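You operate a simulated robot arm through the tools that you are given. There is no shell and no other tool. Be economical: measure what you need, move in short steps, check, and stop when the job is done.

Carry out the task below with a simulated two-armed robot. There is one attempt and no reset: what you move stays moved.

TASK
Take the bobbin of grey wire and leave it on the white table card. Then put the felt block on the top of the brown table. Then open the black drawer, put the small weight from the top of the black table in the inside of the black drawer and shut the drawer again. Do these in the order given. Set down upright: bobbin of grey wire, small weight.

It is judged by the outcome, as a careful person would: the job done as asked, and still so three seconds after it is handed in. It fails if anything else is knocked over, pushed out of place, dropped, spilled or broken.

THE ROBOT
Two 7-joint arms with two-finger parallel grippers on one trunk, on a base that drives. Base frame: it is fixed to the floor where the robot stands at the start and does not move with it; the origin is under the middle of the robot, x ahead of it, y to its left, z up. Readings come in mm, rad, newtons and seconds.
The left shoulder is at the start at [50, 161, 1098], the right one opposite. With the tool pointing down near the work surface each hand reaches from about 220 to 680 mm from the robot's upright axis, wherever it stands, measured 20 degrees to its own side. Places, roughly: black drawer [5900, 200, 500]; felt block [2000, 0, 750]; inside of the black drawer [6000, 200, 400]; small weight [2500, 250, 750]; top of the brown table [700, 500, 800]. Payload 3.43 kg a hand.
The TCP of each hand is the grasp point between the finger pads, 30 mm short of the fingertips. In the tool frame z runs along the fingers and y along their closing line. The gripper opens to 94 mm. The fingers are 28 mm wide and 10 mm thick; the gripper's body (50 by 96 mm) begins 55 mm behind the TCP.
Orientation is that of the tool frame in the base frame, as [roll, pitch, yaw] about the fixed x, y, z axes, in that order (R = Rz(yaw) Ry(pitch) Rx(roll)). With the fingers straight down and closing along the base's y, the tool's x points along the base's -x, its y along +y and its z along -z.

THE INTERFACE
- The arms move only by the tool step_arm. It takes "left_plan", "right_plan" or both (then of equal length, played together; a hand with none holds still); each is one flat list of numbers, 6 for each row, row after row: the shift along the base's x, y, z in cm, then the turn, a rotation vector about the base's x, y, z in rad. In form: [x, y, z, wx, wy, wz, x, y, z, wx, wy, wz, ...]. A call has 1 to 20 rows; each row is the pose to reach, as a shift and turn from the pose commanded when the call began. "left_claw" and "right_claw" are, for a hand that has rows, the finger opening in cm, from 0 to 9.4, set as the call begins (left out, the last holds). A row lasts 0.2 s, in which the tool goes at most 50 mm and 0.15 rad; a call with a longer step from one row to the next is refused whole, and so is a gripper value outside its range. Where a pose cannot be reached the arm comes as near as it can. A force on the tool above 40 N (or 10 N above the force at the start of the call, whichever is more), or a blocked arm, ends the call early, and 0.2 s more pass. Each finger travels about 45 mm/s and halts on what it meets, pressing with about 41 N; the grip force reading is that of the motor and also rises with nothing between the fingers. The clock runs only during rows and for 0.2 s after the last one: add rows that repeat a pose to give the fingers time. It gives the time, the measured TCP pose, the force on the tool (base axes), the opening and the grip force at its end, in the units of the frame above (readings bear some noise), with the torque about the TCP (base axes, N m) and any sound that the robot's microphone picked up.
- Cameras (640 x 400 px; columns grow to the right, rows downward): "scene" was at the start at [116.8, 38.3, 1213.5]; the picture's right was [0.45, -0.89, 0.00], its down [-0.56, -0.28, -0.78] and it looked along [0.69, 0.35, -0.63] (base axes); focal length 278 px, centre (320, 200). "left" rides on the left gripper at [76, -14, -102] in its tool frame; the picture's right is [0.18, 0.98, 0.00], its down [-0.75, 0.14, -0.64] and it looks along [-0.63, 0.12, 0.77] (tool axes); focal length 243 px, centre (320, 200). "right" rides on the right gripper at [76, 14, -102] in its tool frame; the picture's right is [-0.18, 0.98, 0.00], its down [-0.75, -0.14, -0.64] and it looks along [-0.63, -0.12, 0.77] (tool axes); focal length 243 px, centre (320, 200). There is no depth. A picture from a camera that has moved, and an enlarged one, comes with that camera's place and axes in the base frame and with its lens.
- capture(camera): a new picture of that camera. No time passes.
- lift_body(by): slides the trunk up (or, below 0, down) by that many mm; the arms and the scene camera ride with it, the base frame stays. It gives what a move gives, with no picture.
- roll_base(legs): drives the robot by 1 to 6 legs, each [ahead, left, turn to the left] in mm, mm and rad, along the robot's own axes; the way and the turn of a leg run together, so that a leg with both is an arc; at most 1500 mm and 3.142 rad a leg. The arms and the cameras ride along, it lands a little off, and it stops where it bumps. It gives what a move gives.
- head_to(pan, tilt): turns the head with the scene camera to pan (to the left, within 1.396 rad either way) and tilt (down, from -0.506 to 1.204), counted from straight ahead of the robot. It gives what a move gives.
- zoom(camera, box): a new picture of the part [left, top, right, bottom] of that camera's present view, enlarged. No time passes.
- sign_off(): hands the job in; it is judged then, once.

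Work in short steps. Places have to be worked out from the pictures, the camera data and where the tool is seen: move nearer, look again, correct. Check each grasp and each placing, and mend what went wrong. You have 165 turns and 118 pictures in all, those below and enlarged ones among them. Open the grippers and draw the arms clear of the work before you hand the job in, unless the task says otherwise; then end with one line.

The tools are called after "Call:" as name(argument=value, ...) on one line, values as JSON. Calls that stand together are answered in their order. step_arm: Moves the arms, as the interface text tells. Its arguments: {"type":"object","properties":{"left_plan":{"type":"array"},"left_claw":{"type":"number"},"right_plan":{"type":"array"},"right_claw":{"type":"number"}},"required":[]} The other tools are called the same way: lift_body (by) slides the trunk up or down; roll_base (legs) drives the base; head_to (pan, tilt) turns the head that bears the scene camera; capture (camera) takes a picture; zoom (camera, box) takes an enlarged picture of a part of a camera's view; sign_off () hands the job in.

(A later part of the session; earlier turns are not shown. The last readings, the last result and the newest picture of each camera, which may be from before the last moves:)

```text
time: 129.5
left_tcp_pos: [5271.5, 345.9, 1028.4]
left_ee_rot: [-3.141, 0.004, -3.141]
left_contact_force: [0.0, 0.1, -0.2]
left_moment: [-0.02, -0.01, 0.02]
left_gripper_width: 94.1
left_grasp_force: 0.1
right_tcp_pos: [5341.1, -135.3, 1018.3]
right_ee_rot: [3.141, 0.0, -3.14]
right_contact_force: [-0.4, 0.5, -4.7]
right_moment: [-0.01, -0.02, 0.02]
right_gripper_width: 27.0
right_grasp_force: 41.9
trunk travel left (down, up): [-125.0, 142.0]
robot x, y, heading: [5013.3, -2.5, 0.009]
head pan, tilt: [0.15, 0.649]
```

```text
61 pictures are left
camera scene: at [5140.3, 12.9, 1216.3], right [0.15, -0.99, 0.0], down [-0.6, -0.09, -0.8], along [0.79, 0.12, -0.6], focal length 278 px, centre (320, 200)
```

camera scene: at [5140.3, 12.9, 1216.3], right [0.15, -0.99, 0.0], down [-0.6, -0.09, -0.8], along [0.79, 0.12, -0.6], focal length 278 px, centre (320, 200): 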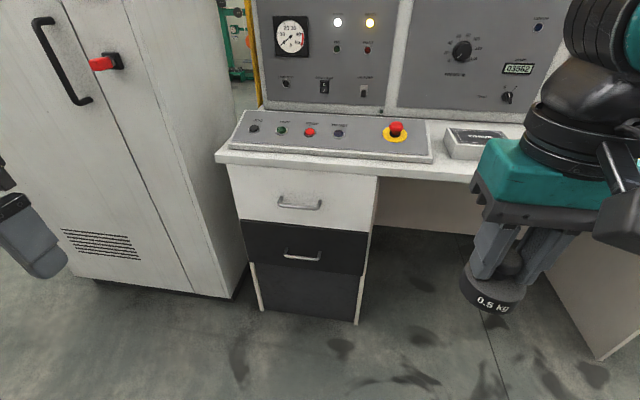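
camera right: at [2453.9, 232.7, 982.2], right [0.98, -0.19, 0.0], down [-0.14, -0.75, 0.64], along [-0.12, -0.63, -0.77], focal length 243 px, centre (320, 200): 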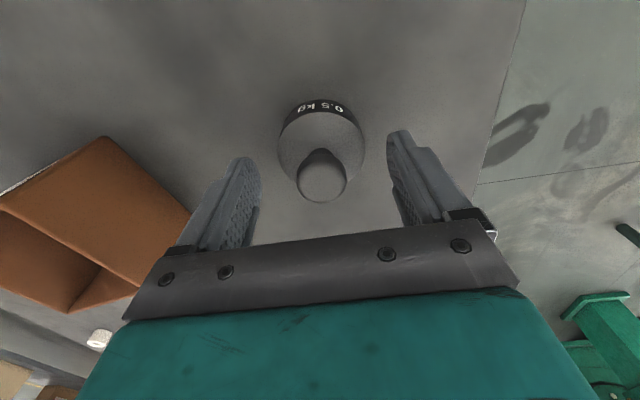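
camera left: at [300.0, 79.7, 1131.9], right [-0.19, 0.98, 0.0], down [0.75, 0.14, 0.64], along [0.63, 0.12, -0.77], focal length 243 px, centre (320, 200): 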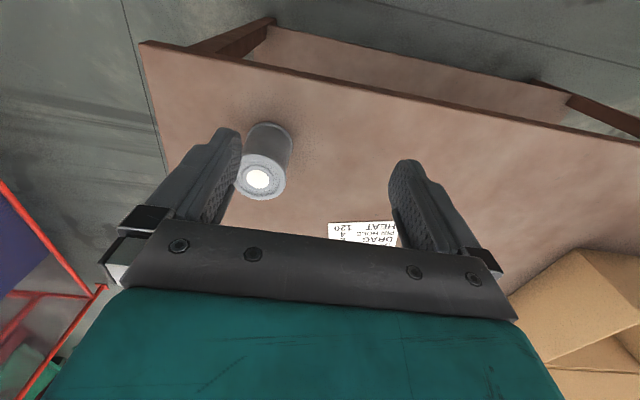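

Call:
zoom(camera="scene", box=[220, 140, 400, 330])

```text
2.11 times, centred on (310, 235) of scene
camera zoom: at [5140.3, 12.9, 1216.3], right [0.15, -0.99, 0.0], down [-0.6, -0.09, -0.8], along [0.79, 0.12, -0.6], focal length 585 px, centre (341, 126)
```

zoom: 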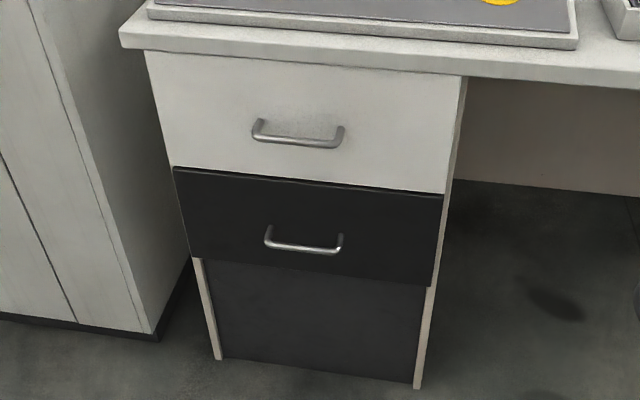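

The black drawer's face is at x ≈ 5815, y ≈ −35…390, z 367–590; its handle bar is at about (5785, 174, 475), 120 wide. I lower the trunk and turn the left hand so the fingers will point forward-down and close vertically on the bar — yaw first.

Call:
lift_body(by=-120)

Call:
step_arm(left_plan=[0.5, -1, 0, 0, 0, -0.143, 1, -2, 0, 0, 0, -0.286, 1.5, -3, 0, 0, 0, -0.429, 2, -4, 0, 0, 0, -0.572, 2.5, -5, 0, 0, 0, -0.715, 3, -6, 0, 0, 0, -0.858, 3.5, -7, 0, 0, 0, -1.0, 4, -8, 0, 0, 0, -1.143, 4.5, -9, 0, 0, 0, -1.286, 5, -10, 0, 0, 0, -1.429, 5.5, -11, 0, 0, 0, -1.571])

```text
time: 131.0
left_tcp_pos: [5272.0, 346.3, 908.4]
left_ee_rot: [-3.139, 0.003, -3.139]
left_contact_force: [0.5, -0.5, -0.1]
left_moment: [0.02, 0.0, -0.02]
left_gripper_width: 94.3
left_grasp_force: 0.0
right_tcp_pos: [5341.4, -135.8, 899.2]
right_ee_rot: [-3.141, 0.0, -3.14]
right_contact_force: [0.1, 1.1, -3.9]
right_moment: [-0.03, 0.01, 0.01]
right_gripper_width: 26.5
right_grasp_force: 41.1
trunk travel left (down, up): [-5.0, 262.0]
robot x, y, heading: [5010.6, -1.8, 0.006]
head pan, tilt: [0.15, 0.649]
```

```text
time: 133.4
left_tcp_pos: [5327.1, 236.8, 908.0]
left_ee_rot: [-3.14, 0.003, 1.573]
left_contact_force: [-0.1, 0.0, 0.1]
left_moment: [0.03, -0.05, 0.0]
left_gripper_width: 94.0
left_grasp_force: 0.1
right_tcp_pos: [5340.9, -137.3, 900.5]
right_ee_rot: [3.141, -0.002, -3.14]
right_contact_force: [-0.2, 0.0, -4.9]
right_moment: [0.0, 0.04, 0.02]
right_gripper_width: 26.8
right_grasp_force: 41.4
trunk travel left (down, up): [-5.0, 262.0]
robot x, y, heading: [5015.3, -1.7, 0.001]
head pan, tilt: [0.15, 0.649]
```

Yaw succeeded. Now I pitch the fingers forward by 1.05 rad while lowering.

Call:
step_arm(left_plan=[1.5, -0.6, -3.7, 0, -0.13, 0, 3, -1.2, -7.4, 0, -0.26, 0, 4.5, -1.8, -11.1, 0, -0.39, 0, 6, -2.4, -14.8, 0, -0.52, 0, 7.5, -3, -18.5, 0, -0.65, 0, 9, -3.6, -22.2, 0, -0.78, 0, 10.5, -4.2, -25.9, 0, -0.91, 0, 12, -4.8, -29.6, 0, -1.05, 0], left_claw=6)

Call:
capture(camera="left")

Call:
capture(camera="scene")

```text
time: 135.2
left_tcp_pos: [5451.0, 243.5, 712.2]
left_ee_rot: [2.094, 0.004, 1.568]
left_contact_force: [0.6, -0.4, 0.9]
left_moment: [-0.03, -0.04, -0.02]
left_gripper_width: 59.5
left_grasp_force: 0.1
left hand out of reach, approached as far as the arm can: row 6, 7, 8
right_tcp_pos: [5341.0, -135.5, 899.1]
right_ee_rot: [3.142, 0.0, -3.14]
right_contact_force: [0.0, -0.1, -4.7]
right_moment: [0.02, 0.01, 0.02]
right_gripper_width: 27.1
right_grasp_force: 41.4
trunk travel left (down, up): [-5.0, 262.0]
robot x, y, heading: [5014.2, 1.6, 0.007]
head pan, tilt: [0.15, 0.649]
```

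```text
59 pictures are left
camera left: at [5354.8, 321.9, 749.6], right [0.49, 0.19, 0.85], down [-0.49, -0.75, 0.45], along [0.72, -0.63, -0.28], focal length 243 px, centre (320, 200)
```

left: 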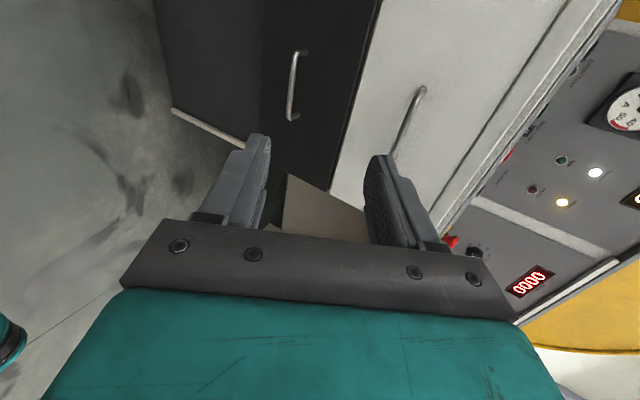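

```text
58 pictures are left
camera scene: at [5140.2, 13.0, 1096.3], right [0.15, -0.99, 0.0], down [-0.6, -0.09, -0.8], along [0.79, 0.12, -0.6], focal length 278 px, centre (320, 200)
```

scene: 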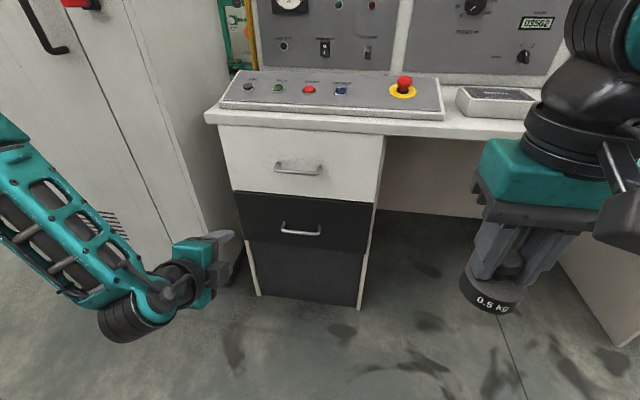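

The arm cannot fold that close to the body in this orientation; it needs to be further out. I move it forward and lower in the free space before the desk.

Call:
step_arm(left_plan=[4, -1.5, 0, 0, 0, 0, 8, -3, -2, 0, 0, 0, 11, -5, -5, 0, 0, 0, 13, -6, -8, 0, 0, 0, 15, -7, -11, 0, 0, 0, 15, -7, -14, 0, 0, 0, 15, -7, -17, 0, 0, 0])

Call:
capture(camera="left")

```text
time: 136.8
left_tcp_pos: [5547.6, 249.9, 720.3]
left_ee_rot: [2.094, 0.003, 1.57]
left_contact_force: [0.4, -1.0, 0.0]
left_moment: [0.0, -0.04, 0.0]
left_gripper_width: 59.8
left_grasp_force: 0.0
left hand out of reach, approached as far as the arm can: row 1, 2, 3, 4, 5, 6, 7
right_tcp_pos: [5342.0, -134.9, 899.2]
right_ee_rot: [-3.141, -0.001, -3.139]
right_contact_force: [-0.2, -0.1, -4.7]
right_moment: [-0.02, -0.03, 0.02]
right_gripper_width: 26.8
right_grasp_force: 41.3
trunk travel left (down, up): [-5.0, 262.0]
robot x, y, heading: [5011.8, 4.0, 0.005]
head pan, tilt: [0.15, 0.649]
```

```text
57 pictures are left
camera left: at [5451.1, 327.3, 757.8], right [0.49, 0.19, 0.85], down [-0.49, -0.75, 0.45], along [0.72, -0.63, -0.28], focal length 243 px, centre (320, 200)
```

left: 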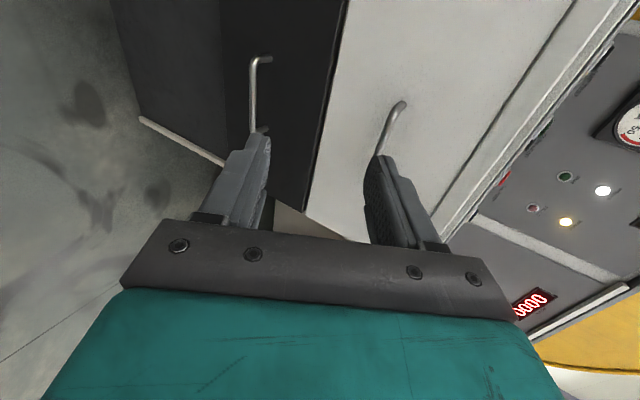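

Still limited in this wrist roll. I undo the pitch and try the other roll (hand turned by 180° about its axis).

Call:
step_arm(left_plan=[-2.5, 0, 2, 0, 0.13, 0, -5, 0, 4, 0, 0.26, 0, -7.5, 0, 6, 0, 0.39, 0, -10, 0, 8, 0, 0.52, 0, -12.5, 0, 10, 0, 0.65, 0, -15, 0, 12, 0, 0.78, 0, -17.5, 0, 14, 0, 0.91, 0, -20, 0, 16, 0, 1.047, 0])

Call:
step_arm(left_plan=[0, 0, 0, 0, 0, 0.15, 0, 0, 0, 0, 0, 0.3, 0, 0, 0, 0, 0, 0.45, 0, 0, 0, 0, 0, 0.6, 0, 0, 0, 0, 0, 0.75, 0, 0, 0, 0, 0, 0.9, 0, 0, 0, 0, 0, 1.05, 0, 0, 0, 0, 0, 1.2, 0, 0, 0, 0, 0, 1.35, 0, 0, 0, 0, 0, 1.5, 0, 0, 0, 0, 0, 1.571])

Call:
step_arm(left_plan=[0, 0, 0, 0, 0, 0.15, 0, 0, 0, 0, 0, 0.3, 0, 0, 0, 0, 0, 0.45, 0, 0, 0, 0, 0, 0.6, 0, 0, 0, 0, 0, 0.75, 0, 0, 0, 0, 0, 0.9, 0, 0, 0, 0, 0, 1.05, 0, 0, 0, 0, 0, 1.2, 0, 0, 0, 0, 0, 1.35, 0, 0, 0, 0, 0, 1.5, 0, 0, 0, 0, 0, 1.571])

```text
time: 138.6
left_tcp_pos: [5350.8, 250.5, 874.5]
left_ee_rot: [-3.142, 0.004, 1.57]
left_contact_force: [-0.2, -0.1, -0.5]
left_moment: [-0.05, 0.0, 0.0]
left_gripper_width: 59.9
left_grasp_force: 0.0
right_tcp_pos: [5342.6, -135.6, 899.7]
right_ee_rot: [-3.141, -0.001, -3.139]
right_contact_force: [0.1, 0.5, -4.2]
right_moment: [0.01, -0.01, -0.01]
right_gripper_width: 26.7
right_grasp_force: 41.1
trunk travel left (down, up): [-5.0, 262.0]
robot x, y, heading: [5015.3, 1.3, 0.005]
head pan, tilt: [0.15, 0.649]
```

```text
time: 141.0
left_tcp_pos: [5351.7, 249.0, 877.8]
left_ee_rot: [3.139, 0.002, -3.137]
left_contact_force: [0.5, -0.3, -0.3]
left_moment: [-0.01, 0.05, -0.03]
left_gripper_width: 60.0
left_grasp_force: 0.0
right_tcp_pos: [5342.1, -135.7, 899.9]
right_ee_rot: [-3.14, 0.001, -3.139]
right_contact_force: [-0.4, -0.8, -4.4]
right_moment: [0.02, 0.01, 0.01]
right_gripper_width: 26.9
right_grasp_force: 40.7
trunk travel left (down, up): [-5.0, 262.0]
robot x, y, heading: [5010.8, -1.9, 0.002]
head pan, tilt: [0.15, 0.649]
```

```text
time: 143.4
left_tcp_pos: [5351.6, 249.9, 877.5]
left_ee_rot: [3.138, 0.002, -1.564]
left_contact_force: [0.2, 0.9, 0.4]
left_moment: [0.0, 0.0, -0.02]
left_gripper_width: 59.9
left_grasp_force: 0.1
right_tcp_pos: [5342.1, -135.4, 898.2]
right_ee_rot: [3.14, -0.001, -3.138]
right_contact_force: [-0.5, 0.1, -4.8]
right_moment: [-0.01, -0.01, 0.01]
right_gripper_width: 26.7
right_grasp_force: 41.8
trunk travel left (down, up): [-5.0, 262.0]
robot x, y, heading: [5014.8, -0.7, 0.008]
head pan, tilt: [0.15, 0.649]
```

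That roll is reachable too. Now pitch forward while moving out and down.

Call:
step_arm(left_plan=[3, -0.5, 0, 0, -0.13, 0, 6, -1, 0, 0, -0.26, 0, 9, -1.5, -1, 0, -0.39, 0, 12, -2, -3, 0, -0.52, 0, 15, -2.5, -6, 0, -0.65, 0, 17, -3, -9, 0, -0.78, 0, 19, -3.5, -13, 0, -0.91, 0, 20, -4, -17, 0, -1.05, 0, 20, -5, -21, 0, -1.05, 0])

Call:
capture(camera="left")

```text
time: 145.4
left_tcp_pos: [5550.8, 301.1, 849.1]
left_ee_rot: [-2.093, 0.002, -1.57]
left_contact_force: [-0.1, 0.1, 0.2]
left_moment: [0.0, 0.0, 0.02]
left_gripper_width: 60.1
left_grasp_force: 0.0
left hand out of reach, approached as far as the arm can: row 6, 7, 8, 9
right_tcp_pos: [5341.6, -135.6, 899.2]
right_ee_rot: [-3.141, 0.0, -3.14]
right_contact_force: [-0.4, 0.4, -5.2]
right_moment: [0.02, 0.0, 0.02]
right_gripper_width: 26.5
right_grasp_force: 41.1
trunk travel left (down, up): [-5.0, 262.0]
robot x, y, heading: [5016.3, 1.3, 0.006]
head pan, tilt: [0.15, 0.649]
```

```text
56 pictures are left
camera left: at [5470.0, 225.1, 912.9], right [-0.49, -0.18, -0.85], down [-0.63, 0.75, 0.2], along [0.6, 0.63, -0.49], focal length 243 px, centre (320, 200)
```

left: 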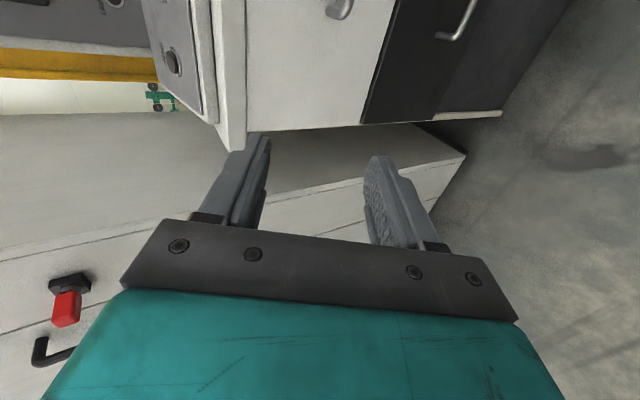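

This roll is worse. But the bar stands ~35 mm off the face, so a mild tilt (~0.5 rad) with one finger hooked behind the bar will do. I reduce the tilt to 0.5 here and test reaching lower.

Call:
step_arm(left_plan=[0, -1, 0, 0, 0.14, 0, 0, -2, -1, 0, 0.28, 0, 0, -4, -3, 0, 0.42, 0, 0, -6, -6, 0, 0.55, 0, 0, -8, -10, 0, 0.55, 0, 0, -10, -14, 0, 0.55, 0, 0, -11, -18, 0, 0.55, 0, 0, -11, -22, 0, 0.55, 0])

```text
time: 147.2
left_tcp_pos: [5547.2, 210.7, 712.2]
left_ee_rot: [-2.646, -0.001, -1.568]
left_contact_force: [-0.3, 0.3, -0.4]
left_moment: [-0.02, 0.0, 0.01]
left_gripper_width: 60.0
left_grasp_force: 0.1
left hand out of reach, approached as far as the arm can: row 6, 7, 8
right_tcp_pos: [5340.9, -136.7, 899.3]
right_ee_rot: [-3.141, 0.0, -3.138]
right_contact_force: [0.3, -0.3, -5.2]
right_moment: [0.0, 0.02, -0.01]
right_gripper_width: 26.6
right_grasp_force: 40.9
trunk travel left (down, up): [-5.0, 262.0]
robot x, y, heading: [5014.6, -0.3, 0.001]
head pan, tilt: [0.15, 0.649]
```

Limited at z ≈ 712 here; the first roll went much lower per tilt. I go back to it with a small tilt.

Call:
step_arm(left_plan=[-2, 1, 3, 0, 0.12, 0, -4, 2, 6, 0, 0.24, 0, -6, 3, 9, 0, 0.36, 0, -8, 4, 12, 0, 0.5, 0])

Call:
step_arm(left_plan=[0, 0, 0, 0, 0, -0.15, 0, 0, 0, 0, 0, -0.3, 0, 0, 0, 0, 0, -0.45, 0, 0, 0, 0, 0, -0.6, 0, 0, 0, 0, 0, -0.75, 0, 0, 0, 0, 0, -0.9, 0, 0, 0, 0, 0, -1.05, 0, 0, 0, 0, 0, -1.2, 0, 0, 0, 0, 0, -1.35, 0, 0, 0, 0, 0, -1.5, 0, 0, 0, 0, 0, -1.571])

Call:
step_arm(left_plan=[0, 0, 0, 0, 0, -0.15, 0, 0, 0, 0, 0, -0.3, 0, 0, 0, 0, 0, -0.45, 0, 0, 0, 0, 0, -0.6, 0, 0, 0, 0, 0, -0.75, 0, 0, 0, 0, 0, -0.9, 0, 0, 0, 0, 0, -1.05, 0, 0, 0, 0, 0, -1.2, 0, 0, 0, 0, 0, -1.35, 0, 0, 0, 0, 0, -1.5, 0, 0, 0, 0, 0, -1.571])

Call:
step_arm(left_plan=[2, 0, -4, 0, -0.1, 0, 4, 0, -8, 0, -0.2, 0, 6, -1, -12, 0, -0.3, 0, 8, -2, -16, 0, -0.4, 0, 8, -3, -20, 0, -0.45, 0, 8, -4, -24, 0, -0.45, 0, 8, -4, -28, 0, -0.45, 0, 8, -4, -32, 0, -0.45, 0])

```text
time: 148.2
left_tcp_pos: [5465.6, 253.6, 831.7]
left_ee_rot: [3.137, 0.003, -1.57]
left_contact_force: [0.9, 0.5, 1.1]
left_moment: [0.0, 0.03, -0.02]
left_gripper_width: 60.1
left_grasp_force: 0.1
right_tcp_pos: [5343.3, -135.5, 900.5]
right_ee_rot: [-3.142, 0.0, -3.141]
right_contact_force: [0.3, 0.3, -4.4]
right_moment: [-0.02, 0.0, -0.02]
right_gripper_width: 26.4
right_grasp_force: 41.1
trunk travel left (down, up): [-5.0, 262.0]
robot x, y, heading: [5015.1, -0.5, 0.008]
head pan, tilt: [0.15, 0.649]
```

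```text
time: 150.6
left_tcp_pos: [5466.7, 253.7, 833.4]
left_ee_rot: [3.141, 0.002, -3.14]
left_contact_force: [0.4, -0.9, -0.5]
left_moment: [-0.05, 0.01, -0.01]
left_gripper_width: 60.2
left_grasp_force: 0.1
right_tcp_pos: [5341.9, -136.0, 900.2]
right_ee_rot: [-3.141, -0.001, -3.14]
right_contact_force: [-0.7, 0.2, -5.3]
right_moment: [-0.03, 0.0, -0.01]
right_gripper_width: 26.5
right_grasp_force: 41.0
trunk travel left (down, up): [-5.0, 262.0]
robot x, y, heading: [5013.1, -3.2, 0.009]
head pan, tilt: [0.15, 0.649]
```

```text
time: 153.0
left_tcp_pos: [5467.3, 251.5, 832.1]
left_ee_rot: [3.139, 0.002, 1.572]
left_contact_force: [-0.6, 0.6, -0.2]
left_moment: [-0.05, 0.0, -0.03]
left_gripper_width: 59.8
left_grasp_force: 0.0
right_tcp_pos: [5341.1, -135.7, 899.3]
right_ee_rot: [3.141, 0.0, 3.141]
right_contact_force: [-0.2, 0.3, -4.6]
right_moment: [-0.01, 0.01, 0.03]
right_gripper_width: 26.4
right_grasp_force: 40.5
trunk travel left (down, up): [-5.0, 262.0]
robot x, y, heading: [5013.8, -2.0, 0.004]
head pan, tilt: [0.15, 0.649]
```

```text
time: 154.8
left_tcp_pos: [5493.4, 266.5, 644.7]
left_ee_rot: [2.692, 0.002, 1.571]
left_contact_force: [0.7, 0.1, -0.8]
left_moment: [0.0, 0.01, -0.01]
left_gripper_width: 60.2
left_grasp_force: 0.0
left hand out of reach, approached as far as the arm can: row 4, 5, 6, 7, 8
right_tcp_pos: [5342.3, -136.1, 899.1]
right_ee_rot: [-3.141, -0.001, -3.14]
right_contact_force: [-0.5, 0.3, -5.0]
right_moment: [0.0, 0.01, 0.01]
right_gripper_width: 26.4
right_grasp_force: 41.2
trunk travel left (down, up): [-5.0, 262.0]
robot x, y, heading: [5012.3, -1.2, 0.002]
head pan, tilt: [0.15, 0.649]
```

Now z ≈ 645. I test farther out and more to the side, where the arm may reach lower.

Call:
step_arm(left_plan=[4, 1, -1, 0, 0, 0, 8, 2, -3, 0, 0, 0, 12, 3, -5, 0, 0, 0, 15, 4, -8, 0, 0, 0, 15, 5, -12, 0, 0, 0, 15, 6, -16, 0, 0, 0])

Call:
capture(camera="scene")

```text
time: 156.2
left_tcp_pos: [5545.7, 345.9, 646.2]
left_ee_rot: [2.69, 0.003, 1.572]
left_contact_force: [-0.5, 0.5, 0.1]
left_moment: [0.0, -0.02, 0.01]
left_gripper_width: 60.0
left_grasp_force: 0.1
left hand out of reach, approached as far as the arm can: row 1, 2, 3, 4, 5, 6
right_tcp_pos: [5340.7, -135.2, 899.9]
right_ee_rot: [-3.14, 0.001, -3.14]
right_contact_force: [0.1, -0.9, -5.2]
right_moment: [0.03, 0.01, -0.01]
right_gripper_width: 26.2
right_grasp_force: 40.8
trunk travel left (down, up): [-5.0, 262.0]
robot x, y, heading: [5017.3, -3.4, 0.01]
head pan, tilt: [0.15, 0.649]
```

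```text
55 pictures are left
camera scene: at [5140.2, 13.0, 1096.3], right [0.15, -0.99, 0.0], down [-0.6, -0.09, -0.8], along [0.79, 0.12, -0.6], focal length 278 px, centre (320, 200)
```

scene: 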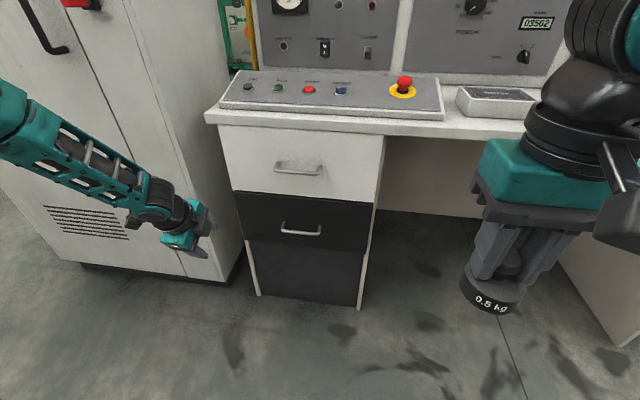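

I need to know how low the arms reach with the tool straight down; the right hand (with the weight) must reach z ≈ 460 anyway, so I test it in free space in front of the desk.

Call:
step_arm(right_plan=[4, 0, 0, 0, 0, 0, 8, 0, 0, 0, 0, 0, 12, 0, -2, 0, 0, 0, 15, 0, -5, 0, 0, 0, 15, 0, -9, 0, 0, 0, 15, 0, -13, 0, 0, 0, 15, 0, -17, 0, 0, 0, 15, 0, -21, 0, 0, 0, 15, 0, -25, 0, 0, 0, 15, 0, -29, 0, 0, 0, 15, 0, -33, 0, 0, 0, 15, 0, -37, 0, 0, 0, 15, 0, -41, 0, 0, 0])

```text
time: 159.0
left_tcp_pos: [5546.3, 345.7, 646.2]
left_ee_rot: [2.688, 0.004, 1.572]
left_contact_force: [-0.2, -0.2, -0.4]
left_moment: [-0.05, -0.01, 0.01]
left_gripper_width: 59.9
left_grasp_force: 0.1
right_tcp_pos: [5491.4, -136.1, 489.4]
right_ee_rot: [-3.141, 0.0, -3.14]
right_contact_force: [0.9, -0.2, -4.9]
right_moment: [0.0, -0.01, 0.02]
right_gripper_width: 26.5
right_grasp_force: 40.9
trunk travel left (down, up): [-5.0, 262.0]
robot x, y, heading: [5016.0, 3.0, 0.004]
head pan, tilt: [0.15, 0.649]
```

With the default roll the arm reaches z ≈ 489 easily, so only the 90° yaw relative to the robot limits it. I test a 45° relative yaw (equivalent to standing with the robot turned 45°) with the left hand.

Call:
step_arm(left_plan=[0, -3, 0, 0, 0, 0.13, 0, -6, 0, 0, 0, 0.26, 0, -9, 0, 0, 0, 0.39, 0, -12, 0, 0, 0, 0.52, -1, -14, -2, 0, 0, 0.65, -1, -16, -5, 0, 0, 0.785, -1, -16, -9, 0, 0, 0.785, -1, -16, -12, 0, 0, 0.785, -1, -16, -15, 0, 0, 0.785])

```text
time: 161.0
left_tcp_pos: [5468.4, 286.2, 668.1]
left_ee_rot: [2.692, 0.005, 2.356]
left_contact_force: [0.4, -0.3, 0.7]
left_moment: [-0.01, 0.0, -0.03]
left_gripper_width: 60.0
left_grasp_force: 0.0
left hand out of reach, approached as far as the arm can: row 1, 2, 3, 4, 5, 6, 7, 8, 9
right_tcp_pos: [5492.2, -134.9, 491.1]
right_ee_rot: [-3.141, -0.001, -3.141]
right_contact_force: [-0.2, 0.1, -5.3]
right_moment: [0.02, 0.02, 0.01]
right_gripper_width: 26.3
right_grasp_force: 41.5
trunk travel left (down, up): [-5.0, 262.0]
robot x, y, heading: [5014.5, -1.0, 0.003]
head pan, tilt: [0.15, 0.649]
```

Still stuck, possibly a bad elbow posture rather than a true limit. I return the hand to its default pose high up, then descend in the default orientation first and turn afterwards, low.

Call:
step_arm(left_plan=[-3, 0, 4, -0.08, 0.08, 0, -6, 0, 8, -0.16, 0.16, 0, -9, 0, 12, -0.24, 0.24, 0, -12, 2, 16, -0.318, 0.318, 0, -15, 4, 20, -0.318, 0.318, 0, -18, 5, 24, -0.318, 0.318, 0])

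Call:
step_arm(left_plan=[0, 0, 0, 0, 0, 0.14, 0, 0, 0, 0, 0, 0.28, 0, 0, 0, 0, 0, 0.42, 0, 0, 0, 0, 0, 0.56, 0, 0, 0, 0, 0, 0.7, 0, 0, 0, 0, 0, 0.785])

Call:
step_arm(left_plan=[4, -2, 0, 0, 0, 0, 8, -4, 0, 0, 0, 0, 12, -6, 0, 0, 0, 0, 16, -8, -1, 0, 0, 0, 20, -10, -2, 0, 0, 0, 22, -12, -6, 0, 0, 0, 22, -13, -10, 0, 0, 0, 22, -13, -14, 0, 0, 0, 22, -13, -18, 0, 0, 0, 22, -13, -22, 0, 0, 0, 22, -13, -26, 0, 0, 0, 22, -13, -30, 0, 0, 0, 22, -13, -34, 0, 0, 0, 22, -13, -38, 0, 0, 0])

```text
refused: row 4 steps farther than a row can; nothing moved
```

```text
time: 162.4
left_tcp_pos: [5453.1, 307.8, 695.6]
left_ee_rot: [2.691, 0.003, -3.139]
left_contact_force: [-0.1, 0.5, -0.7]
left_moment: [-0.01, 0.02, -0.01]
left_gripper_width: 60.0
left_grasp_force: 0.1
left hand out of reach, approached as far as the arm can: row 1, 2, 3, 4, 5, 6
right_tcp_pos: [5491.8, -135.7, 491.2]
right_ee_rot: [3.14, -0.001, -3.141]
right_contact_force: [0.7, 0.9, -4.7]
right_moment: [-0.01, 0.02, 0.01]
right_gripper_width: 26.3
right_grasp_force: 41.4
trunk travel left (down, up): [-5.0, 262.0]
robot x, y, heading: [5013.9, -5.1, 0.006]
head pan, tilt: [0.15, 0.649]
```

```text
time: 165.4
left_tcp_pos: [5448.1, 335.5, 671.6]
left_ee_rot: [2.69, 0.004, -3.142]
left_contact_force: [1.1, -0.2, 0.4]
left_moment: [-0.01, 0.05, 0.0]
left_gripper_width: 59.9
left_grasp_force: 0.1
left hand out of reach, approached as far as the arm can: row 1, 2, 3, 4, 5, 6, 7, 8, 9, 10, 11, 12, 13, 14
right_tcp_pos: [5492.2, -135.0, 490.6]
right_ee_rot: [3.141, -0.002, -3.141]
right_contact_force: [-0.2, 0.3, -6.0]
right_moment: [0.01, 0.0, 0.07]
right_gripper_width: 26.3
right_grasp_force: 41.2
trunk travel left (down, up): [-5.0, 262.0]
robot x, y, heading: [5014.3, -5.1, 0.007]
head pan, tilt: [0.15, 0.649]
```

It is stuck with the tilt still in. I remove the tilt, raise, and then descend in the default orientation.

Call:
step_arm(left_plan=[-2, 0, 3, 0.12, 0, 0, -4, 0, 6, 0.24, 0, 0, -6, 0, 9, 0.36, 0, 0, -8, 0, 12, 0.45, 0, 0, -11, 0, 15, 0.45, 0, 0, -14, 0, 18, 0.45, 0, 0, -17, 0, 21, 0.45, 0, 0])

Call:
step_arm(left_plan=[4, -2, 0, 0, 0, 0, 8, -4, 0, 0, 0, 0, 12, -6, 0, 0, 0, 0, 16, -8, -1, 0, 0, 0, 20, -10, -2, 0, 0, 0, 22, -12, -5, 0, 0, 0, 22, -13, -9, 0, 0, 0, 22, -13, -13, 0, 0, 0, 22, -13, -17, 0, 0, 0, 22, -13, -21, 0, 0, 0, 22, -13, -25, 0, 0, 0, 22, -13, -29, 0, 0, 0, 22, -13, -33, 0, 0, 0, 22, -13, -37, 0, 0, 0])

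```text
time: 167.0
left_tcp_pos: [5298.5, 347.3, 890.3]
left_ee_rot: [2.238, 0.001, 3.139]
left_contact_force: [0.6, -0.3, -0.6]
left_moment: [-0.01, 0.0, -0.02]
left_gripper_width: 59.9
left_grasp_force: 0.1
right_tcp_pos: [5491.6, -135.0, 490.2]
right_ee_rot: [-3.141, -0.001, -3.14]
right_contact_force: [0.0, -0.1, -5.2]
right_moment: [-0.01, 0.0, 0.02]
right_gripper_width: 26.5
right_grasp_force: 41.2
trunk travel left (down, up): [-5.0, 262.0]
robot x, y, heading: [5018.0, -0.2, 0.006]
head pan, tilt: [0.15, 0.649]
```

```text
time: 170.0
left_tcp_pos: [5422.4, 363.9, 734.1]
left_ee_rot: [2.242, 0.003, 3.14]
left_contact_force: [-0.2, -0.2, 0.5]
left_moment: [0.02, 0.03, 0.02]
left_gripper_width: 60.0
left_grasp_force: 0.0
left hand out of reach, approached as far as the arm can: row 4, 5, 6, 7, 8, 9, 10, 11, 12, 13, 14
right_tcp_pos: [5490.9, -134.6, 490.2]
right_ee_rot: [-3.141, -0.002, -3.14]
right_contact_force: [0.3, 0.7, -4.1]
right_moment: [0.01, -0.02, 0.03]
right_gripper_width: 26.6
right_grasp_force: 41.3
trunk travel left (down, up): [-5.0, 262.0]
robot x, y, heading: [5012.4, -3.3, 0.009]
head pan, tilt: [0.15, 0.649]
```

Wrong tilt sign; I correct with −0.9 rad about x while raising.

Call:
step_arm(left_plan=[-3, 0, 3, -0.13, 0, 0, -6, 0, 6, -0.26, 0, 0, -8, 0, 9, -0.39, 0, 0, -10, 0, 12, -0.52, 0, 0, -12, 0, 15, -0.65, 0, 0, -12, 0, 16, -0.78, 0, 0, -12, 0, 16, -0.9, 0, 0])

Call:
step_arm(left_plan=[4, -2, 0, 0, 0, 0, 8, -4, 0, 0, 0, 0, 12, -6, 0, 0, 0, 0, 16, -8, -1, 0, 0, 0, 20, -10, -2, 0, 0, 0, 22, -12, -5, 0, 0, 0, 22, -13, -9, 0, 0, 0, 22, -13, -13, 0, 0, 0, 22, -13, -17, 0, 0, 0, 22, -13, -21, 0, 0, 0, 22, -13, -25, 0, 0, 0, 22, -13, -29, 0, 0, 0, 22, -13, -33, 0, 0, 0, 22, -13, -37, 0, 0, 0])

```text
time: 171.6
left_tcp_pos: [5303.0, 358.2, 896.8]
left_ee_rot: [3.141, 0.001, 3.142]
left_contact_force: [1.0, 0.1, -0.5]
left_moment: [-0.02, 0.02, -0.03]
left_gripper_width: 60.0
left_grasp_force: 0.0
right_tcp_pos: [5491.9, -134.2, 490.4]
right_ee_rot: [-3.141, -0.002, -3.141]
right_contact_force: [-0.9, 0.1, -5.0]
right_moment: [-0.06, -0.01, 0.0]
right_gripper_width: 26.2
right_grasp_force: 41.1
trunk travel left (down, up): [-5.0, 262.0]
robot x, y, heading: [5015.4, -4.2, 0.005]
head pan, tilt: [0.15, 0.649]
```

```text
time: 174.6
left_tcp_pos: [5459.1, 280.1, 645.4]
left_ee_rot: [3.14, 0.004, -3.141]
left_contact_force: [0.4, -1.2, 0.0]
left_moment: [0.01, 0.0, -0.02]
left_gripper_width: 60.1
left_grasp_force: 0.0
left hand out of reach, approached as far as the arm can: row 9, 10, 11, 12, 13, 14
right_tcp_pos: [5491.6, -136.1, 491.5]
right_ee_rot: [-3.141, -0.003, -3.14]
right_contact_force: [0.0, 0.5, -5.2]
right_moment: [0.02, 0.02, 0.01]
right_gripper_width: 26.4
right_grasp_force: 41.4
trunk travel left (down, up): [-5.0, 262.0]
robot x, y, heading: [5014.4, -0.2, 0.001]
head pan, tilt: [0.15, 0.649]
```

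The left arm is limited to z ≈ 645 even in the default orientation, so the right arm must do the drawer work. I test its yaw by +90° at this low height with the weight in hand (free space).

Call:
step_arm(right_plan=[0, 0, 0, 0, 0, 0.143, 0, 0, 0, 0, 0, 0.286, 0, 0, 0, 0, 0, 0.429, 0, 0, 0, 0, 0, 0.572, 0, 0, 0, 0, 0, 0.715, 0, 0, 0, 0, 0, 0.858, 0, 0, 0, 0, 0, 1.0, 0, 0, 0, 0, 0, 1.143, 0, 0, 0, 0, 0, 1.286, 0, 0, 0, 0, 0, 1.429, 0, 0, 0, 0, 0, 1.571])

Call:
step_arm(right_plan=[0, 0, 0, 0, -0.12, 0, 0, 0, 0, 0, -0.24, 0, 0, 0, 0, 0, -0.36, 0, 0, 0, 0, 0, -0.45, 0])

```text
time: 177.0
left_tcp_pos: [5458.6, 280.5, 644.8]
left_ee_rot: [-3.142, 0.003, -3.14]
left_contact_force: [0.2, -0.2, -0.5]
left_moment: [-0.02, -0.01, 0.0]
left_gripper_width: 59.8
left_grasp_force: 0.1
right_tcp_pos: [5369.4, -152.3, 484.7]
right_ee_rot: [-3.104, -0.001, -1.582]
right_contact_force: [0.7, 0.8, -5.3]
right_moment: [-0.04, -0.01, 0.03]
right_gripper_width: 26.2
right_grasp_force: 40.7
right hand out of reach, approached as far as the arm can: row 6, 7, 8, 9, 10, 11
trunk travel left (down, up): [-5.0, 262.0]
robot x, y, heading: [5012.5, 0.5, 0.003]
head pan, tilt: [0.15, 0.649]
```

```text
time: 178.0
left_tcp_pos: [5458.4, 279.6, 643.7]
left_ee_rot: [3.14, 0.003, -3.14]
left_contact_force: [-0.3, -0.2, 0.3]
left_moment: [-0.01, -0.03, 0.0]
left_gripper_width: 60.0
left_grasp_force: 0.0
right_tcp_pos: [5366.4, -150.7, 483.1]
right_ee_rot: [-2.69, 0.001, -1.571]
right_contact_force: [0.1, -0.1, -5.4]
right_moment: [0.01, 0.08, -0.02]
right_gripper_width: 26.5
right_grasp_force: 41.4
trunk travel left (down, up): [-5.0, 262.0]
robot x, y, heading: [5015.5, -2.3, 0.004]
head pan, tilt: [0.15, 0.649]
```

The right hand manages this pose at z ≈ 483 (at 350 mm ahead). So the plan: set the weight down on the clean yellow stool behind me, open the drawer with the right hand, then fetch the weight. First both arms back to default.

Call:
step_arm(right_plan=[0, 0, 0, 0, 0.12, 0, 0, 0, 0, 0, 0.24, 0, 0, 0, 0, 0, 0.36, 0, 0, 0, 0, 0, 0.45, 0], left_plan=[-3, 2, 4, 0, 0, 0, -6, 3, 8, 0, 0, 0, -9, 4, 12, 0, 0, 0, -12, 5, 16, 0, 0, 0])

Call:
step_arm(right_plan=[0, 0, 3, 0, 0, -0.143, 0, 0, 6, 0, 0, -0.286, 0, 0, 10, 0, 0, -0.429, 0, 0, 14, 0, 0, -0.572, 0, 0, 18, 0, 0, -0.715, 0, 0, 22, 0, 0, -0.858, 0, 0, 26, 0, 0, -1.0, 0, 0, 30, 0, 0, -1.143, 0, 0, 34, 0, 0, -1.286, 0, 0, 38, 0, 0, -1.429, 0, 0, 42, 0, 0, -1.571])

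```text
refused: row 1 steps farther than a row can; nothing moved
```

```text
time: 180.4
left_tcp_pos: [5459.6, 279.9, 644.8]
left_ee_rot: [3.14, 0.004, -3.14]
left_contact_force: [0.4, 0.0, -0.2]
left_moment: [-0.04, -0.03, -0.01]
left_gripper_width: 59.8
left_grasp_force: 0.0
right_tcp_pos: [5367.1, -151.7, 904.9]
right_ee_rot: [-2.691, -0.002, 3.139]
right_contact_force: [-0.5, -0.1, -4.6]
right_moment: [0.1, 0.02, 0.01]
right_gripper_width: 26.3
right_grasp_force: 41.1
trunk travel left (down, up): [-5.0, 262.0]
robot x, y, heading: [5014.5, -4.7, 0.004]
head pan, tilt: [0.15, 0.649]
```

One call was refused; I now remove the remaining tilt of the right hand (+0.45 about x) and raise the left hand in smaller steps.

Call:
step_arm(right_plan=[0, 0, 0, 0.09, 0, 0, 0, 0, 0, 0.18, 0, 0, 0, 0, 0, 0.27, 0, 0, 0, 0, 0, 0.36, 0, 0, 0, 0, 0, 0.45, 0, 0, 0, 0, 0, 0.45, 0, 0], left_plan=[-2.5, 1, 4, 0, 0, 0, -5, 2, 8, 0, 0, 0, -7.5, 3, 12, 0, 0, 0, -10, 4, 16, 0, 0, 0, -13, 5, 20, 0, 0, 0, -16, 6, 24, 0, 0, 0])

Call:
roll_base(legs=[[0, 150, 0], [0, 0, 1.571], [0, 0, 1.571]])

Call:
head_to(pan=0.0, tilt=0.55)

Call:
capture(camera="scene")

```text
refused: row 5 steps farther than a row can; nothing moved
```

```text
time: 189.4
left_tcp_pos: [4564.6, -123.5, 644.6]
left_ee_rot: [3.139, 0.005, -0.014]
left_contact_force: [-0.5, 0.3, -0.3]
left_moment: [0.01, 0.02, -0.01]
left_gripper_width: 59.7
left_grasp_force: 0.1
right_tcp_pos: [4661.4, 306.1, 904.1]
right_ee_rot: [-2.691, -0.003, -0.014]
right_contact_force: [-0.4, -0.1, -5.5]
right_moment: [-0.09, 0.01, -0.02]
right_gripper_width: 26.5
right_grasp_force: 40.9
trunk travel left (down, up): [-5.0, 262.0]
robot x, y, heading: [5012.3, 152.8, 3.133]
head pan, tilt: [0.15, 0.649]
```

```text
time: 190.1
left_tcp_pos: [4564.9, -123.7, 644.4]
left_ee_rot: [3.141, 0.004, -0.013]
left_contact_force: [0.8, 0.6, 0.1]
left_moment: [0.02, -0.02, -0.01]
left_gripper_width: 59.9
left_grasp_force: 0.1
right_tcp_pos: [4662.6, 306.7, 903.4]
right_ee_rot: [-2.693, -0.001, -0.014]
right_contact_force: [-0.1, -0.6, -4.8]
right_moment: [-0.09, 0.01, -0.01]
right_gripper_width: 26.7
right_grasp_force: 41.1
trunk travel left (down, up): [-5.0, 262.0]
robot x, y, heading: [5012.2, 148.5, 3.135]
head pan, tilt: [0.0, 0.55]
```

```text
54 pictures are left
camera scene: at [4883.4, 151.6, 1105.0], right [0.01, 1.0, 0.0], down [0.52, 0.0, -0.85], along [-0.85, 0.01, -0.52], focal length 278 px, centre (320, 200)
```

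scene: 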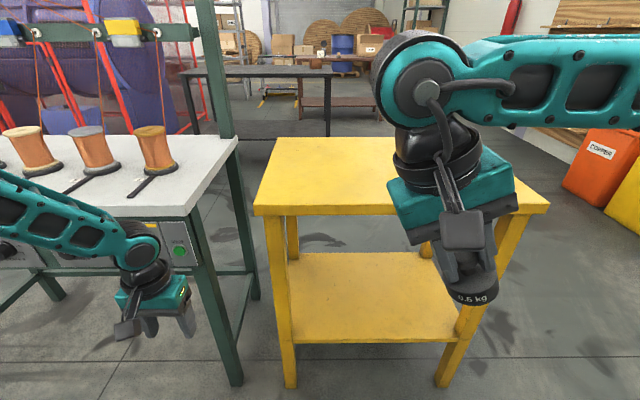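

Base turned; the stool top is empty (x 3900–4385, y 20–645, z ≈ 770). I straighten the right hand and raise/tuck the left.

Call:
step_arm(right_plan=[0, 0, 0, -0.08, 0, 0, 0, 0, 0, -0.16, 0, 0, 0, 0, 0, -0.24, 0, 0, 0, 0, 0, -0.32, 0, 0, 0, 0, 0, -0.4, 0, 0, 0, 0, 0, -0.45, 0, 0, 0, 0, 0, -0.45, 0, 0], left_plan=[2, 0, 3.4, 0, 0, 0, 4, 0, 6.8, 0, 0, 0, 6, 0, 10.2, 0, 0, 0, 8, -1, 13.6, 0, 0, 0, 10, -2, 17, 0, 0, 0, 12, -3, 20.4, 0, 0, 0, 14, -4, 23.8, 0, 0, 0])

Call:
roll_base(legs=[[150, 0, 0]])

Call:
step_arm(right_plan=[-4, 0, 0, 0, 0, 0, -8, 0, 0, 0, 0, 0, -12, 0, 0, 0, 0, 0, -16, 0, 0, 0, 0, 0, -20, 0, 0, 0, 0, 0, -20, 0, -2, 0, 0, 0, -20, 0, -4, 0, 0, 0, -20, 0, -4, 0, 0, 0])

Call:
capture(camera="scene")

```text
time: 191.7
left_tcp_pos: [4704.6, -162.3, 882.5]
left_ee_rot: [-3.141, 0.002, -0.012]
left_contact_force: [-0.6, 0.3, -0.3]
left_moment: [-0.03, 0.01, 0.0]
left_gripper_width: 59.9
left_grasp_force: 0.0
right_tcp_pos: [4660.6, 306.0, 903.3]
right_ee_rot: [3.141, -0.008, -0.012]
right_contact_force: [-0.4, 0.1, -5.5]
right_moment: [0.01, -0.05, 0.01]
right_gripper_width: 26.4
right_grasp_force: 41.0
trunk travel left (down, up): [-5.0, 262.0]
robot x, y, heading: [5016.1, 151.2, 3.134]
head pan, tilt: [0.0, 0.55]
```

```text
time: 193.1
left_tcp_pos: [4551.1, -160.3, 882.4]
left_ee_rot: [3.14, 0.004, -0.012]
left_contact_force: [0.5, -0.5, 0.5]
left_moment: [-0.04, -0.02, 0.0]
left_gripper_width: 60.1
left_grasp_force: 0.0
right_tcp_pos: [4507.5, 308.1, 904.1]
right_ee_rot: [-3.14, -0.008, -0.012]
right_contact_force: [-0.4, 0.3, -5.2]
right_moment: [-0.01, -0.03, 0.01]
right_gripper_width: 26.6
right_grasp_force: 41.1
trunk travel left (down, up): [-5.0, 262.0]
robot x, y, heading: [4859.9, 148.6, 3.138]
head pan, tilt: [0.0, 0.55]
```

```text
time: 194.9
left_tcp_pos: [4551.0, -161.5, 882.1]
left_ee_rot: [3.139, 0.004, -0.015]
left_contact_force: [-0.8, -0.3, 0.4]
left_moment: [-0.02, 0.01, 0.0]
left_gripper_width: 59.9
left_grasp_force: 0.0
right_tcp_pos: [4307.6, 307.2, 863.1]
right_ee_rot: [3.141, -0.008, -0.013]
right_contact_force: [0.0, -0.5, -4.5]
right_moment: [-0.03, -0.03, 0.02]
right_gripper_width: 26.7
right_grasp_force: 40.8
trunk travel left (down, up): [-5.0, 262.0]
robot x, y, heading: [4858.2, 151.7, 3.129]
head pan, tilt: [0.0, 0.55]
```

```text
53 pictures are left
camera scene: at [4729.4, 153.1, 1105.0], right [0.01, 1.0, 0.0], down [0.52, -0.01, -0.85], along [-0.85, 0.01, -0.52], focal length 278 px, centre (320, 200)
```

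scene: 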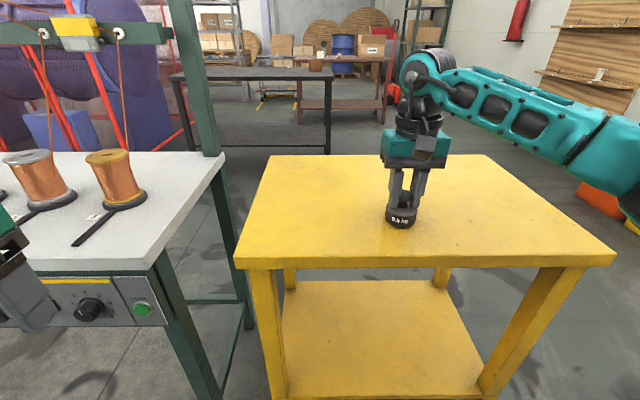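

Above the middle of the stool. Lower gently until contact (expected TCP ≈ 828).

Call:
step_arm(right_plan=[0, 0, -1, 0, 0, 0, 0, 0, -2, 0, 0, 0, 0, 0, -2.4, 0, 0, 0, 0, 0, -2.7, 0, 0, 0, 0, 0, -3.0, 0, 0, 0, 0, 0, -3.3, 0, 0, 0, 0, 0, -3.6, 0, 0, 0, 0, 0, -3.9, 0, 0, 0, 0, 0, -4.2, 0, 0, 0])

Call:
zoom(camera="scene", box=[340, 130, 480, 250])

```text
time: 195.4
left_tcp_pos: [4551.2, -161.7, 882.1]
left_ee_rot: [3.141, 0.005, -0.013]
left_contact_force: [0.1, -0.3, -0.2]
left_moment: [0.02, 0.01, 0.01]
left_gripper_width: 60.2
left_grasp_force: 0.0
right_tcp_pos: [4307.1, 306.9, 860.0]
right_ee_rot: [3.134, 0.017, -0.012]
right_contact_force: [5.0, 0.4, 14.0]
right_moment: [0.37, -0.65, -0.02]
right_gripper_width: 26.5
right_grasp_force: 40.9
trunk travel left (down, up): [-5.0, 262.0]
robot x, y, heading: [4857.4, 151.7, 3.124]
head pan, tilt: [0.0, 0.55]
stopped in row 2 (right hand): the force on the tool passed its limit (the readings are from after the stop); the commanded pose is now the measured one
```

```text
3.33 times, centred on (410, 190) of scene
camera zoom: at [4731.1, 152.7, 1105.4], right [0.01, 1.0, 0.0], down [0.52, 0.0, -0.85], along [-0.85, 0.01, -0.52], focal length 926 px, centre (20, 233)
```

zoom: 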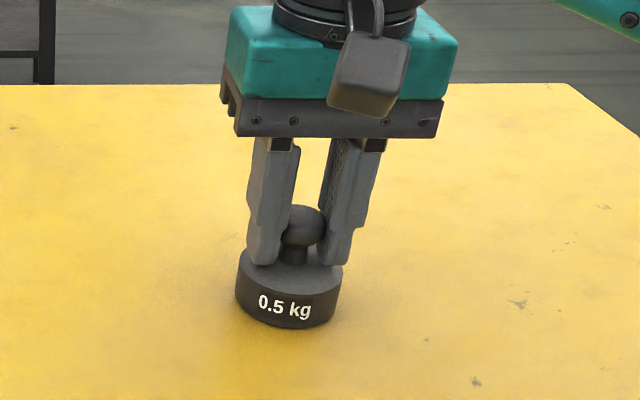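

It touched at 860, slightly tilted. I seat it another millimetre or two, then open slowly and check.

Call:
step_arm(right_plan=[0, 0, -0.1, 0, 0, 0, 0, 0, -0.1, 0, 0, 0])

Call:
step_arm(right_plan=[0, 0, 0, 0, 0, 0, 0, 0, 0, 0, 0, 0, 0, 0, 0, 0, 0, 0, 0, 0, 0, 0, 0, 0, 0, 0, 0, 0, 0, 0], right_claw=5.5)

Call:
zoom(camera="scene", box=[340, 130, 480, 250])

```text
time: 196.0
left_tcp_pos: [4552.4, -161.0, 882.8]
left_ee_rot: [-3.141, 0.007, -0.013]
left_contact_force: [1.2, -0.1, -1.0]
left_moment: [-0.01, -0.02, -0.01]
left_gripper_width: 59.8
left_grasp_force: 0.0
right_tcp_pos: [4306.8, 307.2, 860.6]
right_ee_rot: [3.132, 0.019, -0.015]
right_contact_force: [3.2, 3.1, 27.8]
right_moment: [0.28, -0.93, 0.02]
right_gripper_width: 26.7
right_grasp_force: 41.0
trunk travel left (down, up): [-5.0, 262.0]
robot x, y, heading: [4862.3, 152.4, 3.133]
head pan, tilt: [0.0, 0.55]
```

```text
time: 197.2
left_tcp_pos: [4551.2, -162.3, 883.2]
left_ee_rot: [-3.141, 0.005, -0.013]
left_contact_force: [1.2, 0.2, 0.4]
left_moment: [-0.05, 0.02, -0.01]
left_gripper_width: 60.2
left_grasp_force: 0.1
right_tcp_pos: [4306.7, 307.1, 857.6]
right_ee_rot: [3.136, 0.011, -0.014]
right_contact_force: [-0.3, -6.7, 14.1]
right_moment: [0.18, -0.15, -0.08]
right_gripper_width: 50.9
right_grasp_force: 0.0
trunk travel left (down, up): [-5.0, 262.0]
robot x, y, heading: [4857.6, 148.7, 3.137]
head pan, tilt: [0.0, 0.55]
```

```text
3.33 times, centred on (410, 190) of scene
camera zoom: at [4730.8, 152.2, 1105.3], right [0.01, 1.0, 0.0], down [0.52, 0.0, -0.85], along [-0.85, 0.01, -0.52], focal length 926 px, centre (20, 233)
```

zoom: 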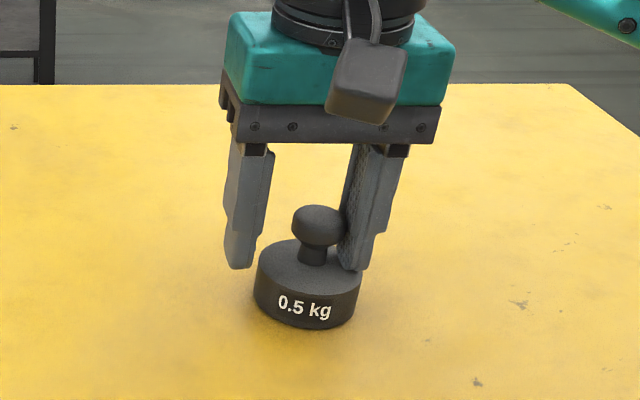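

A fingertip rests on the weight's shoulder; I rise slightly, open fully, then rise clear.

Call:
step_arm(right_plan=[0, 0, 0.6, 0, 0, 0, 0, 0, 0.8, 0, 0, 0])

Call:
step_arm(right_plan=[0, 0.3, 0, 0, 0, 0, 0, 0.3, 0, 0, 0, 0, 0, 0.5, 0, 0, 0, 0, 0, 0.5, 3, 0, 0, 0, 0, 0.5, 7, 0, 0, 0, 0, 0.5, 11, 0, 0, 0, 0, 0.5, 14, 0, 0, 0], right_claw=8.5)

Call:
zoom(camera="scene", box=[340, 130, 480, 250])

```text
time: 197.8
left_tcp_pos: [4551.2, -160.3, 882.2]
left_ee_rot: [3.139, 0.003, -0.014]
left_contact_force: [-0.6, -0.4, -1.2]
left_moment: [-0.03, -0.03, -0.01]
left_gripper_width: 60.0
left_grasp_force: 0.0
right_tcp_pos: [4305.3, 309.0, 864.0]
right_ee_rot: [3.136, 0.007, -0.013]
right_contact_force: [0.1, 0.0, -0.2]
right_moment: [0.01, 0.0, 0.02]
right_gripper_width: 55.0
right_grasp_force: 0.1
trunk travel left (down, up): [-5.0, 262.0]
robot x, y, heading: [4858.5, 153.4, 3.131]
head pan, tilt: [0.0, 0.55]
```

```text
time: 199.4
left_tcp_pos: [4550.8, -160.5, 883.3]
left_ee_rot: [3.139, 0.004, -0.011]
left_contact_force: [0.8, 0.3, -0.2]
left_moment: [0.02, -0.04, 0.01]
left_gripper_width: 60.2
left_grasp_force: 0.1
right_tcp_pos: [4304.8, 312.2, 1004.0]
right_ee_rot: [3.135, 0.014, -0.012]
right_contact_force: [-0.7, -0.4, 0.1]
right_moment: [-0.03, -0.03, -0.01]
right_gripper_width: 85.1
right_grasp_force: 0.1
trunk travel left (down, up): [-5.0, 262.0]
robot x, y, heading: [4858.7, 152.6, 3.13]
head pan, tilt: [0.0, 0.55]
```

```text
3.33 times, centred on (410, 190) of scene
camera zoom: at [4729.9, 153.0, 1105.1], right [0.01, 1.0, 0.0], down [0.52, 0.0, -0.85], along [-0.85, 0.01, -0.52], focal length 926 px, centre (20, 233)
```

zoom: 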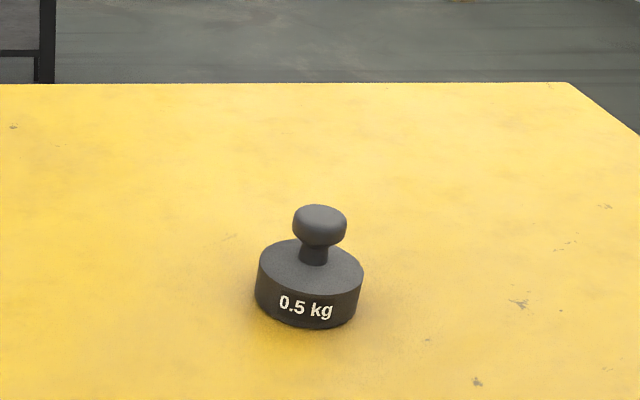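

The weight stands upright at about (4312, 318) on the stool. I retract, turn to the desk and stand before the drawer at about (5250, 324).

Call:
step_arm(right_plan=[4, 0, 0, 0, 0, 0, 8, 0, 0, 0, 0, 0, 12, 0, -1, 0, 0, 0, 16, 0, -4, 0, 0, 0, 20, 0, -7, 0, 0, 0, 22, 0, -10, 0, 0, 0])

Call:
roll_base(legs=[[-150, 0, 0], [0, 0, -1.57], [0, 0, -1.57], [0, 170, 0], [240, 0, 0]])

Call:
head_to(pan=-0.2, tilt=0.85)

Call:
capture(camera="scene")

```text
time: 200.8
left_tcp_pos: [4551.9, -161.6, 883.2]
left_ee_rot: [3.139, 0.002, -0.014]
left_contact_force: [-0.1, -0.8, -0.1]
left_moment: [0.01, 0.01, -0.01]
left_gripper_width: 60.0
left_grasp_force: 0.0
right_tcp_pos: [4526.7, 312.1, 904.3]
right_ee_rot: [3.133, 0.014, -0.016]
right_contact_force: [-0.8, -0.7, 0.7]
right_moment: [0.01, -0.02, 0.01]
right_gripper_width: 84.8
right_grasp_force: 0.1
trunk travel left (down, up): [-5.0, 262.0]
robot x, y, heading: [4858.5, 150.8, 3.132]
head pan, tilt: [0.0, 0.55]
```

```text
time: 212.2
left_tcp_pos: [5545.5, 643.7, 882.5]
left_ee_rot: [3.141, 0.004, -3.139]
left_contact_force: [-1.1, 0.8, 0.1]
left_moment: [-0.01, 0.0, 0.01]
left_gripper_width: 59.9
left_grasp_force: 0.0
right_tcp_pos: [5577.7, 171.2, 904.9]
right_ee_rot: [3.134, 0.01, -3.136]
right_contact_force: [0.7, 0.0, 0.7]
right_moment: [0.0, 0.0, -0.03]
right_gripper_width: 85.1
right_grasp_force: 0.1
trunk travel left (down, up): [-5.0, 262.0]
robot x, y, heading: [5238.4, 323.9, 0.007]
head pan, tilt: [0.0, 0.55]
```

```text
time: 213.0
left_tcp_pos: [5544.9, 643.0, 883.2]
left_ee_rot: [3.139, 0.004, -3.139]
left_contact_force: [0.2, -0.3, 0.4]
left_moment: [0.01, -0.02, 0.02]
left_gripper_width: 59.8
left_grasp_force: 0.1
right_tcp_pos: [5578.7, 171.6, 904.6]
right_ee_rot: [3.134, 0.012, -3.138]
right_contact_force: [0.0, 0.6, -0.3]
right_moment: [-0.03, 0.02, -0.02]
right_gripper_width: 84.9
right_grasp_force: 0.0
trunk travel left (down, up): [-5.0, 262.0]
robot x, y, heading: [5243.6, 324.5, 0.004]
head pan, tilt: [-0.201, 0.85]
```

```text
49 pictures are left
camera scene: at [5359.2, 310.2, 1079.8], right [-0.19, -0.98, 0.0], down [-0.74, 0.14, -0.66], along [0.65, -0.13, -0.75], focal length 278 px, centre (320, 200)
```

scene: 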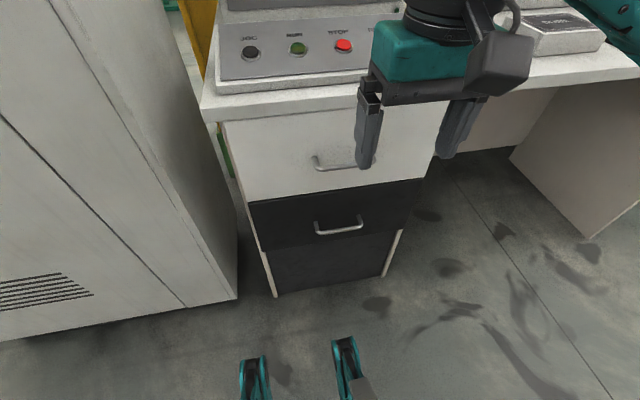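

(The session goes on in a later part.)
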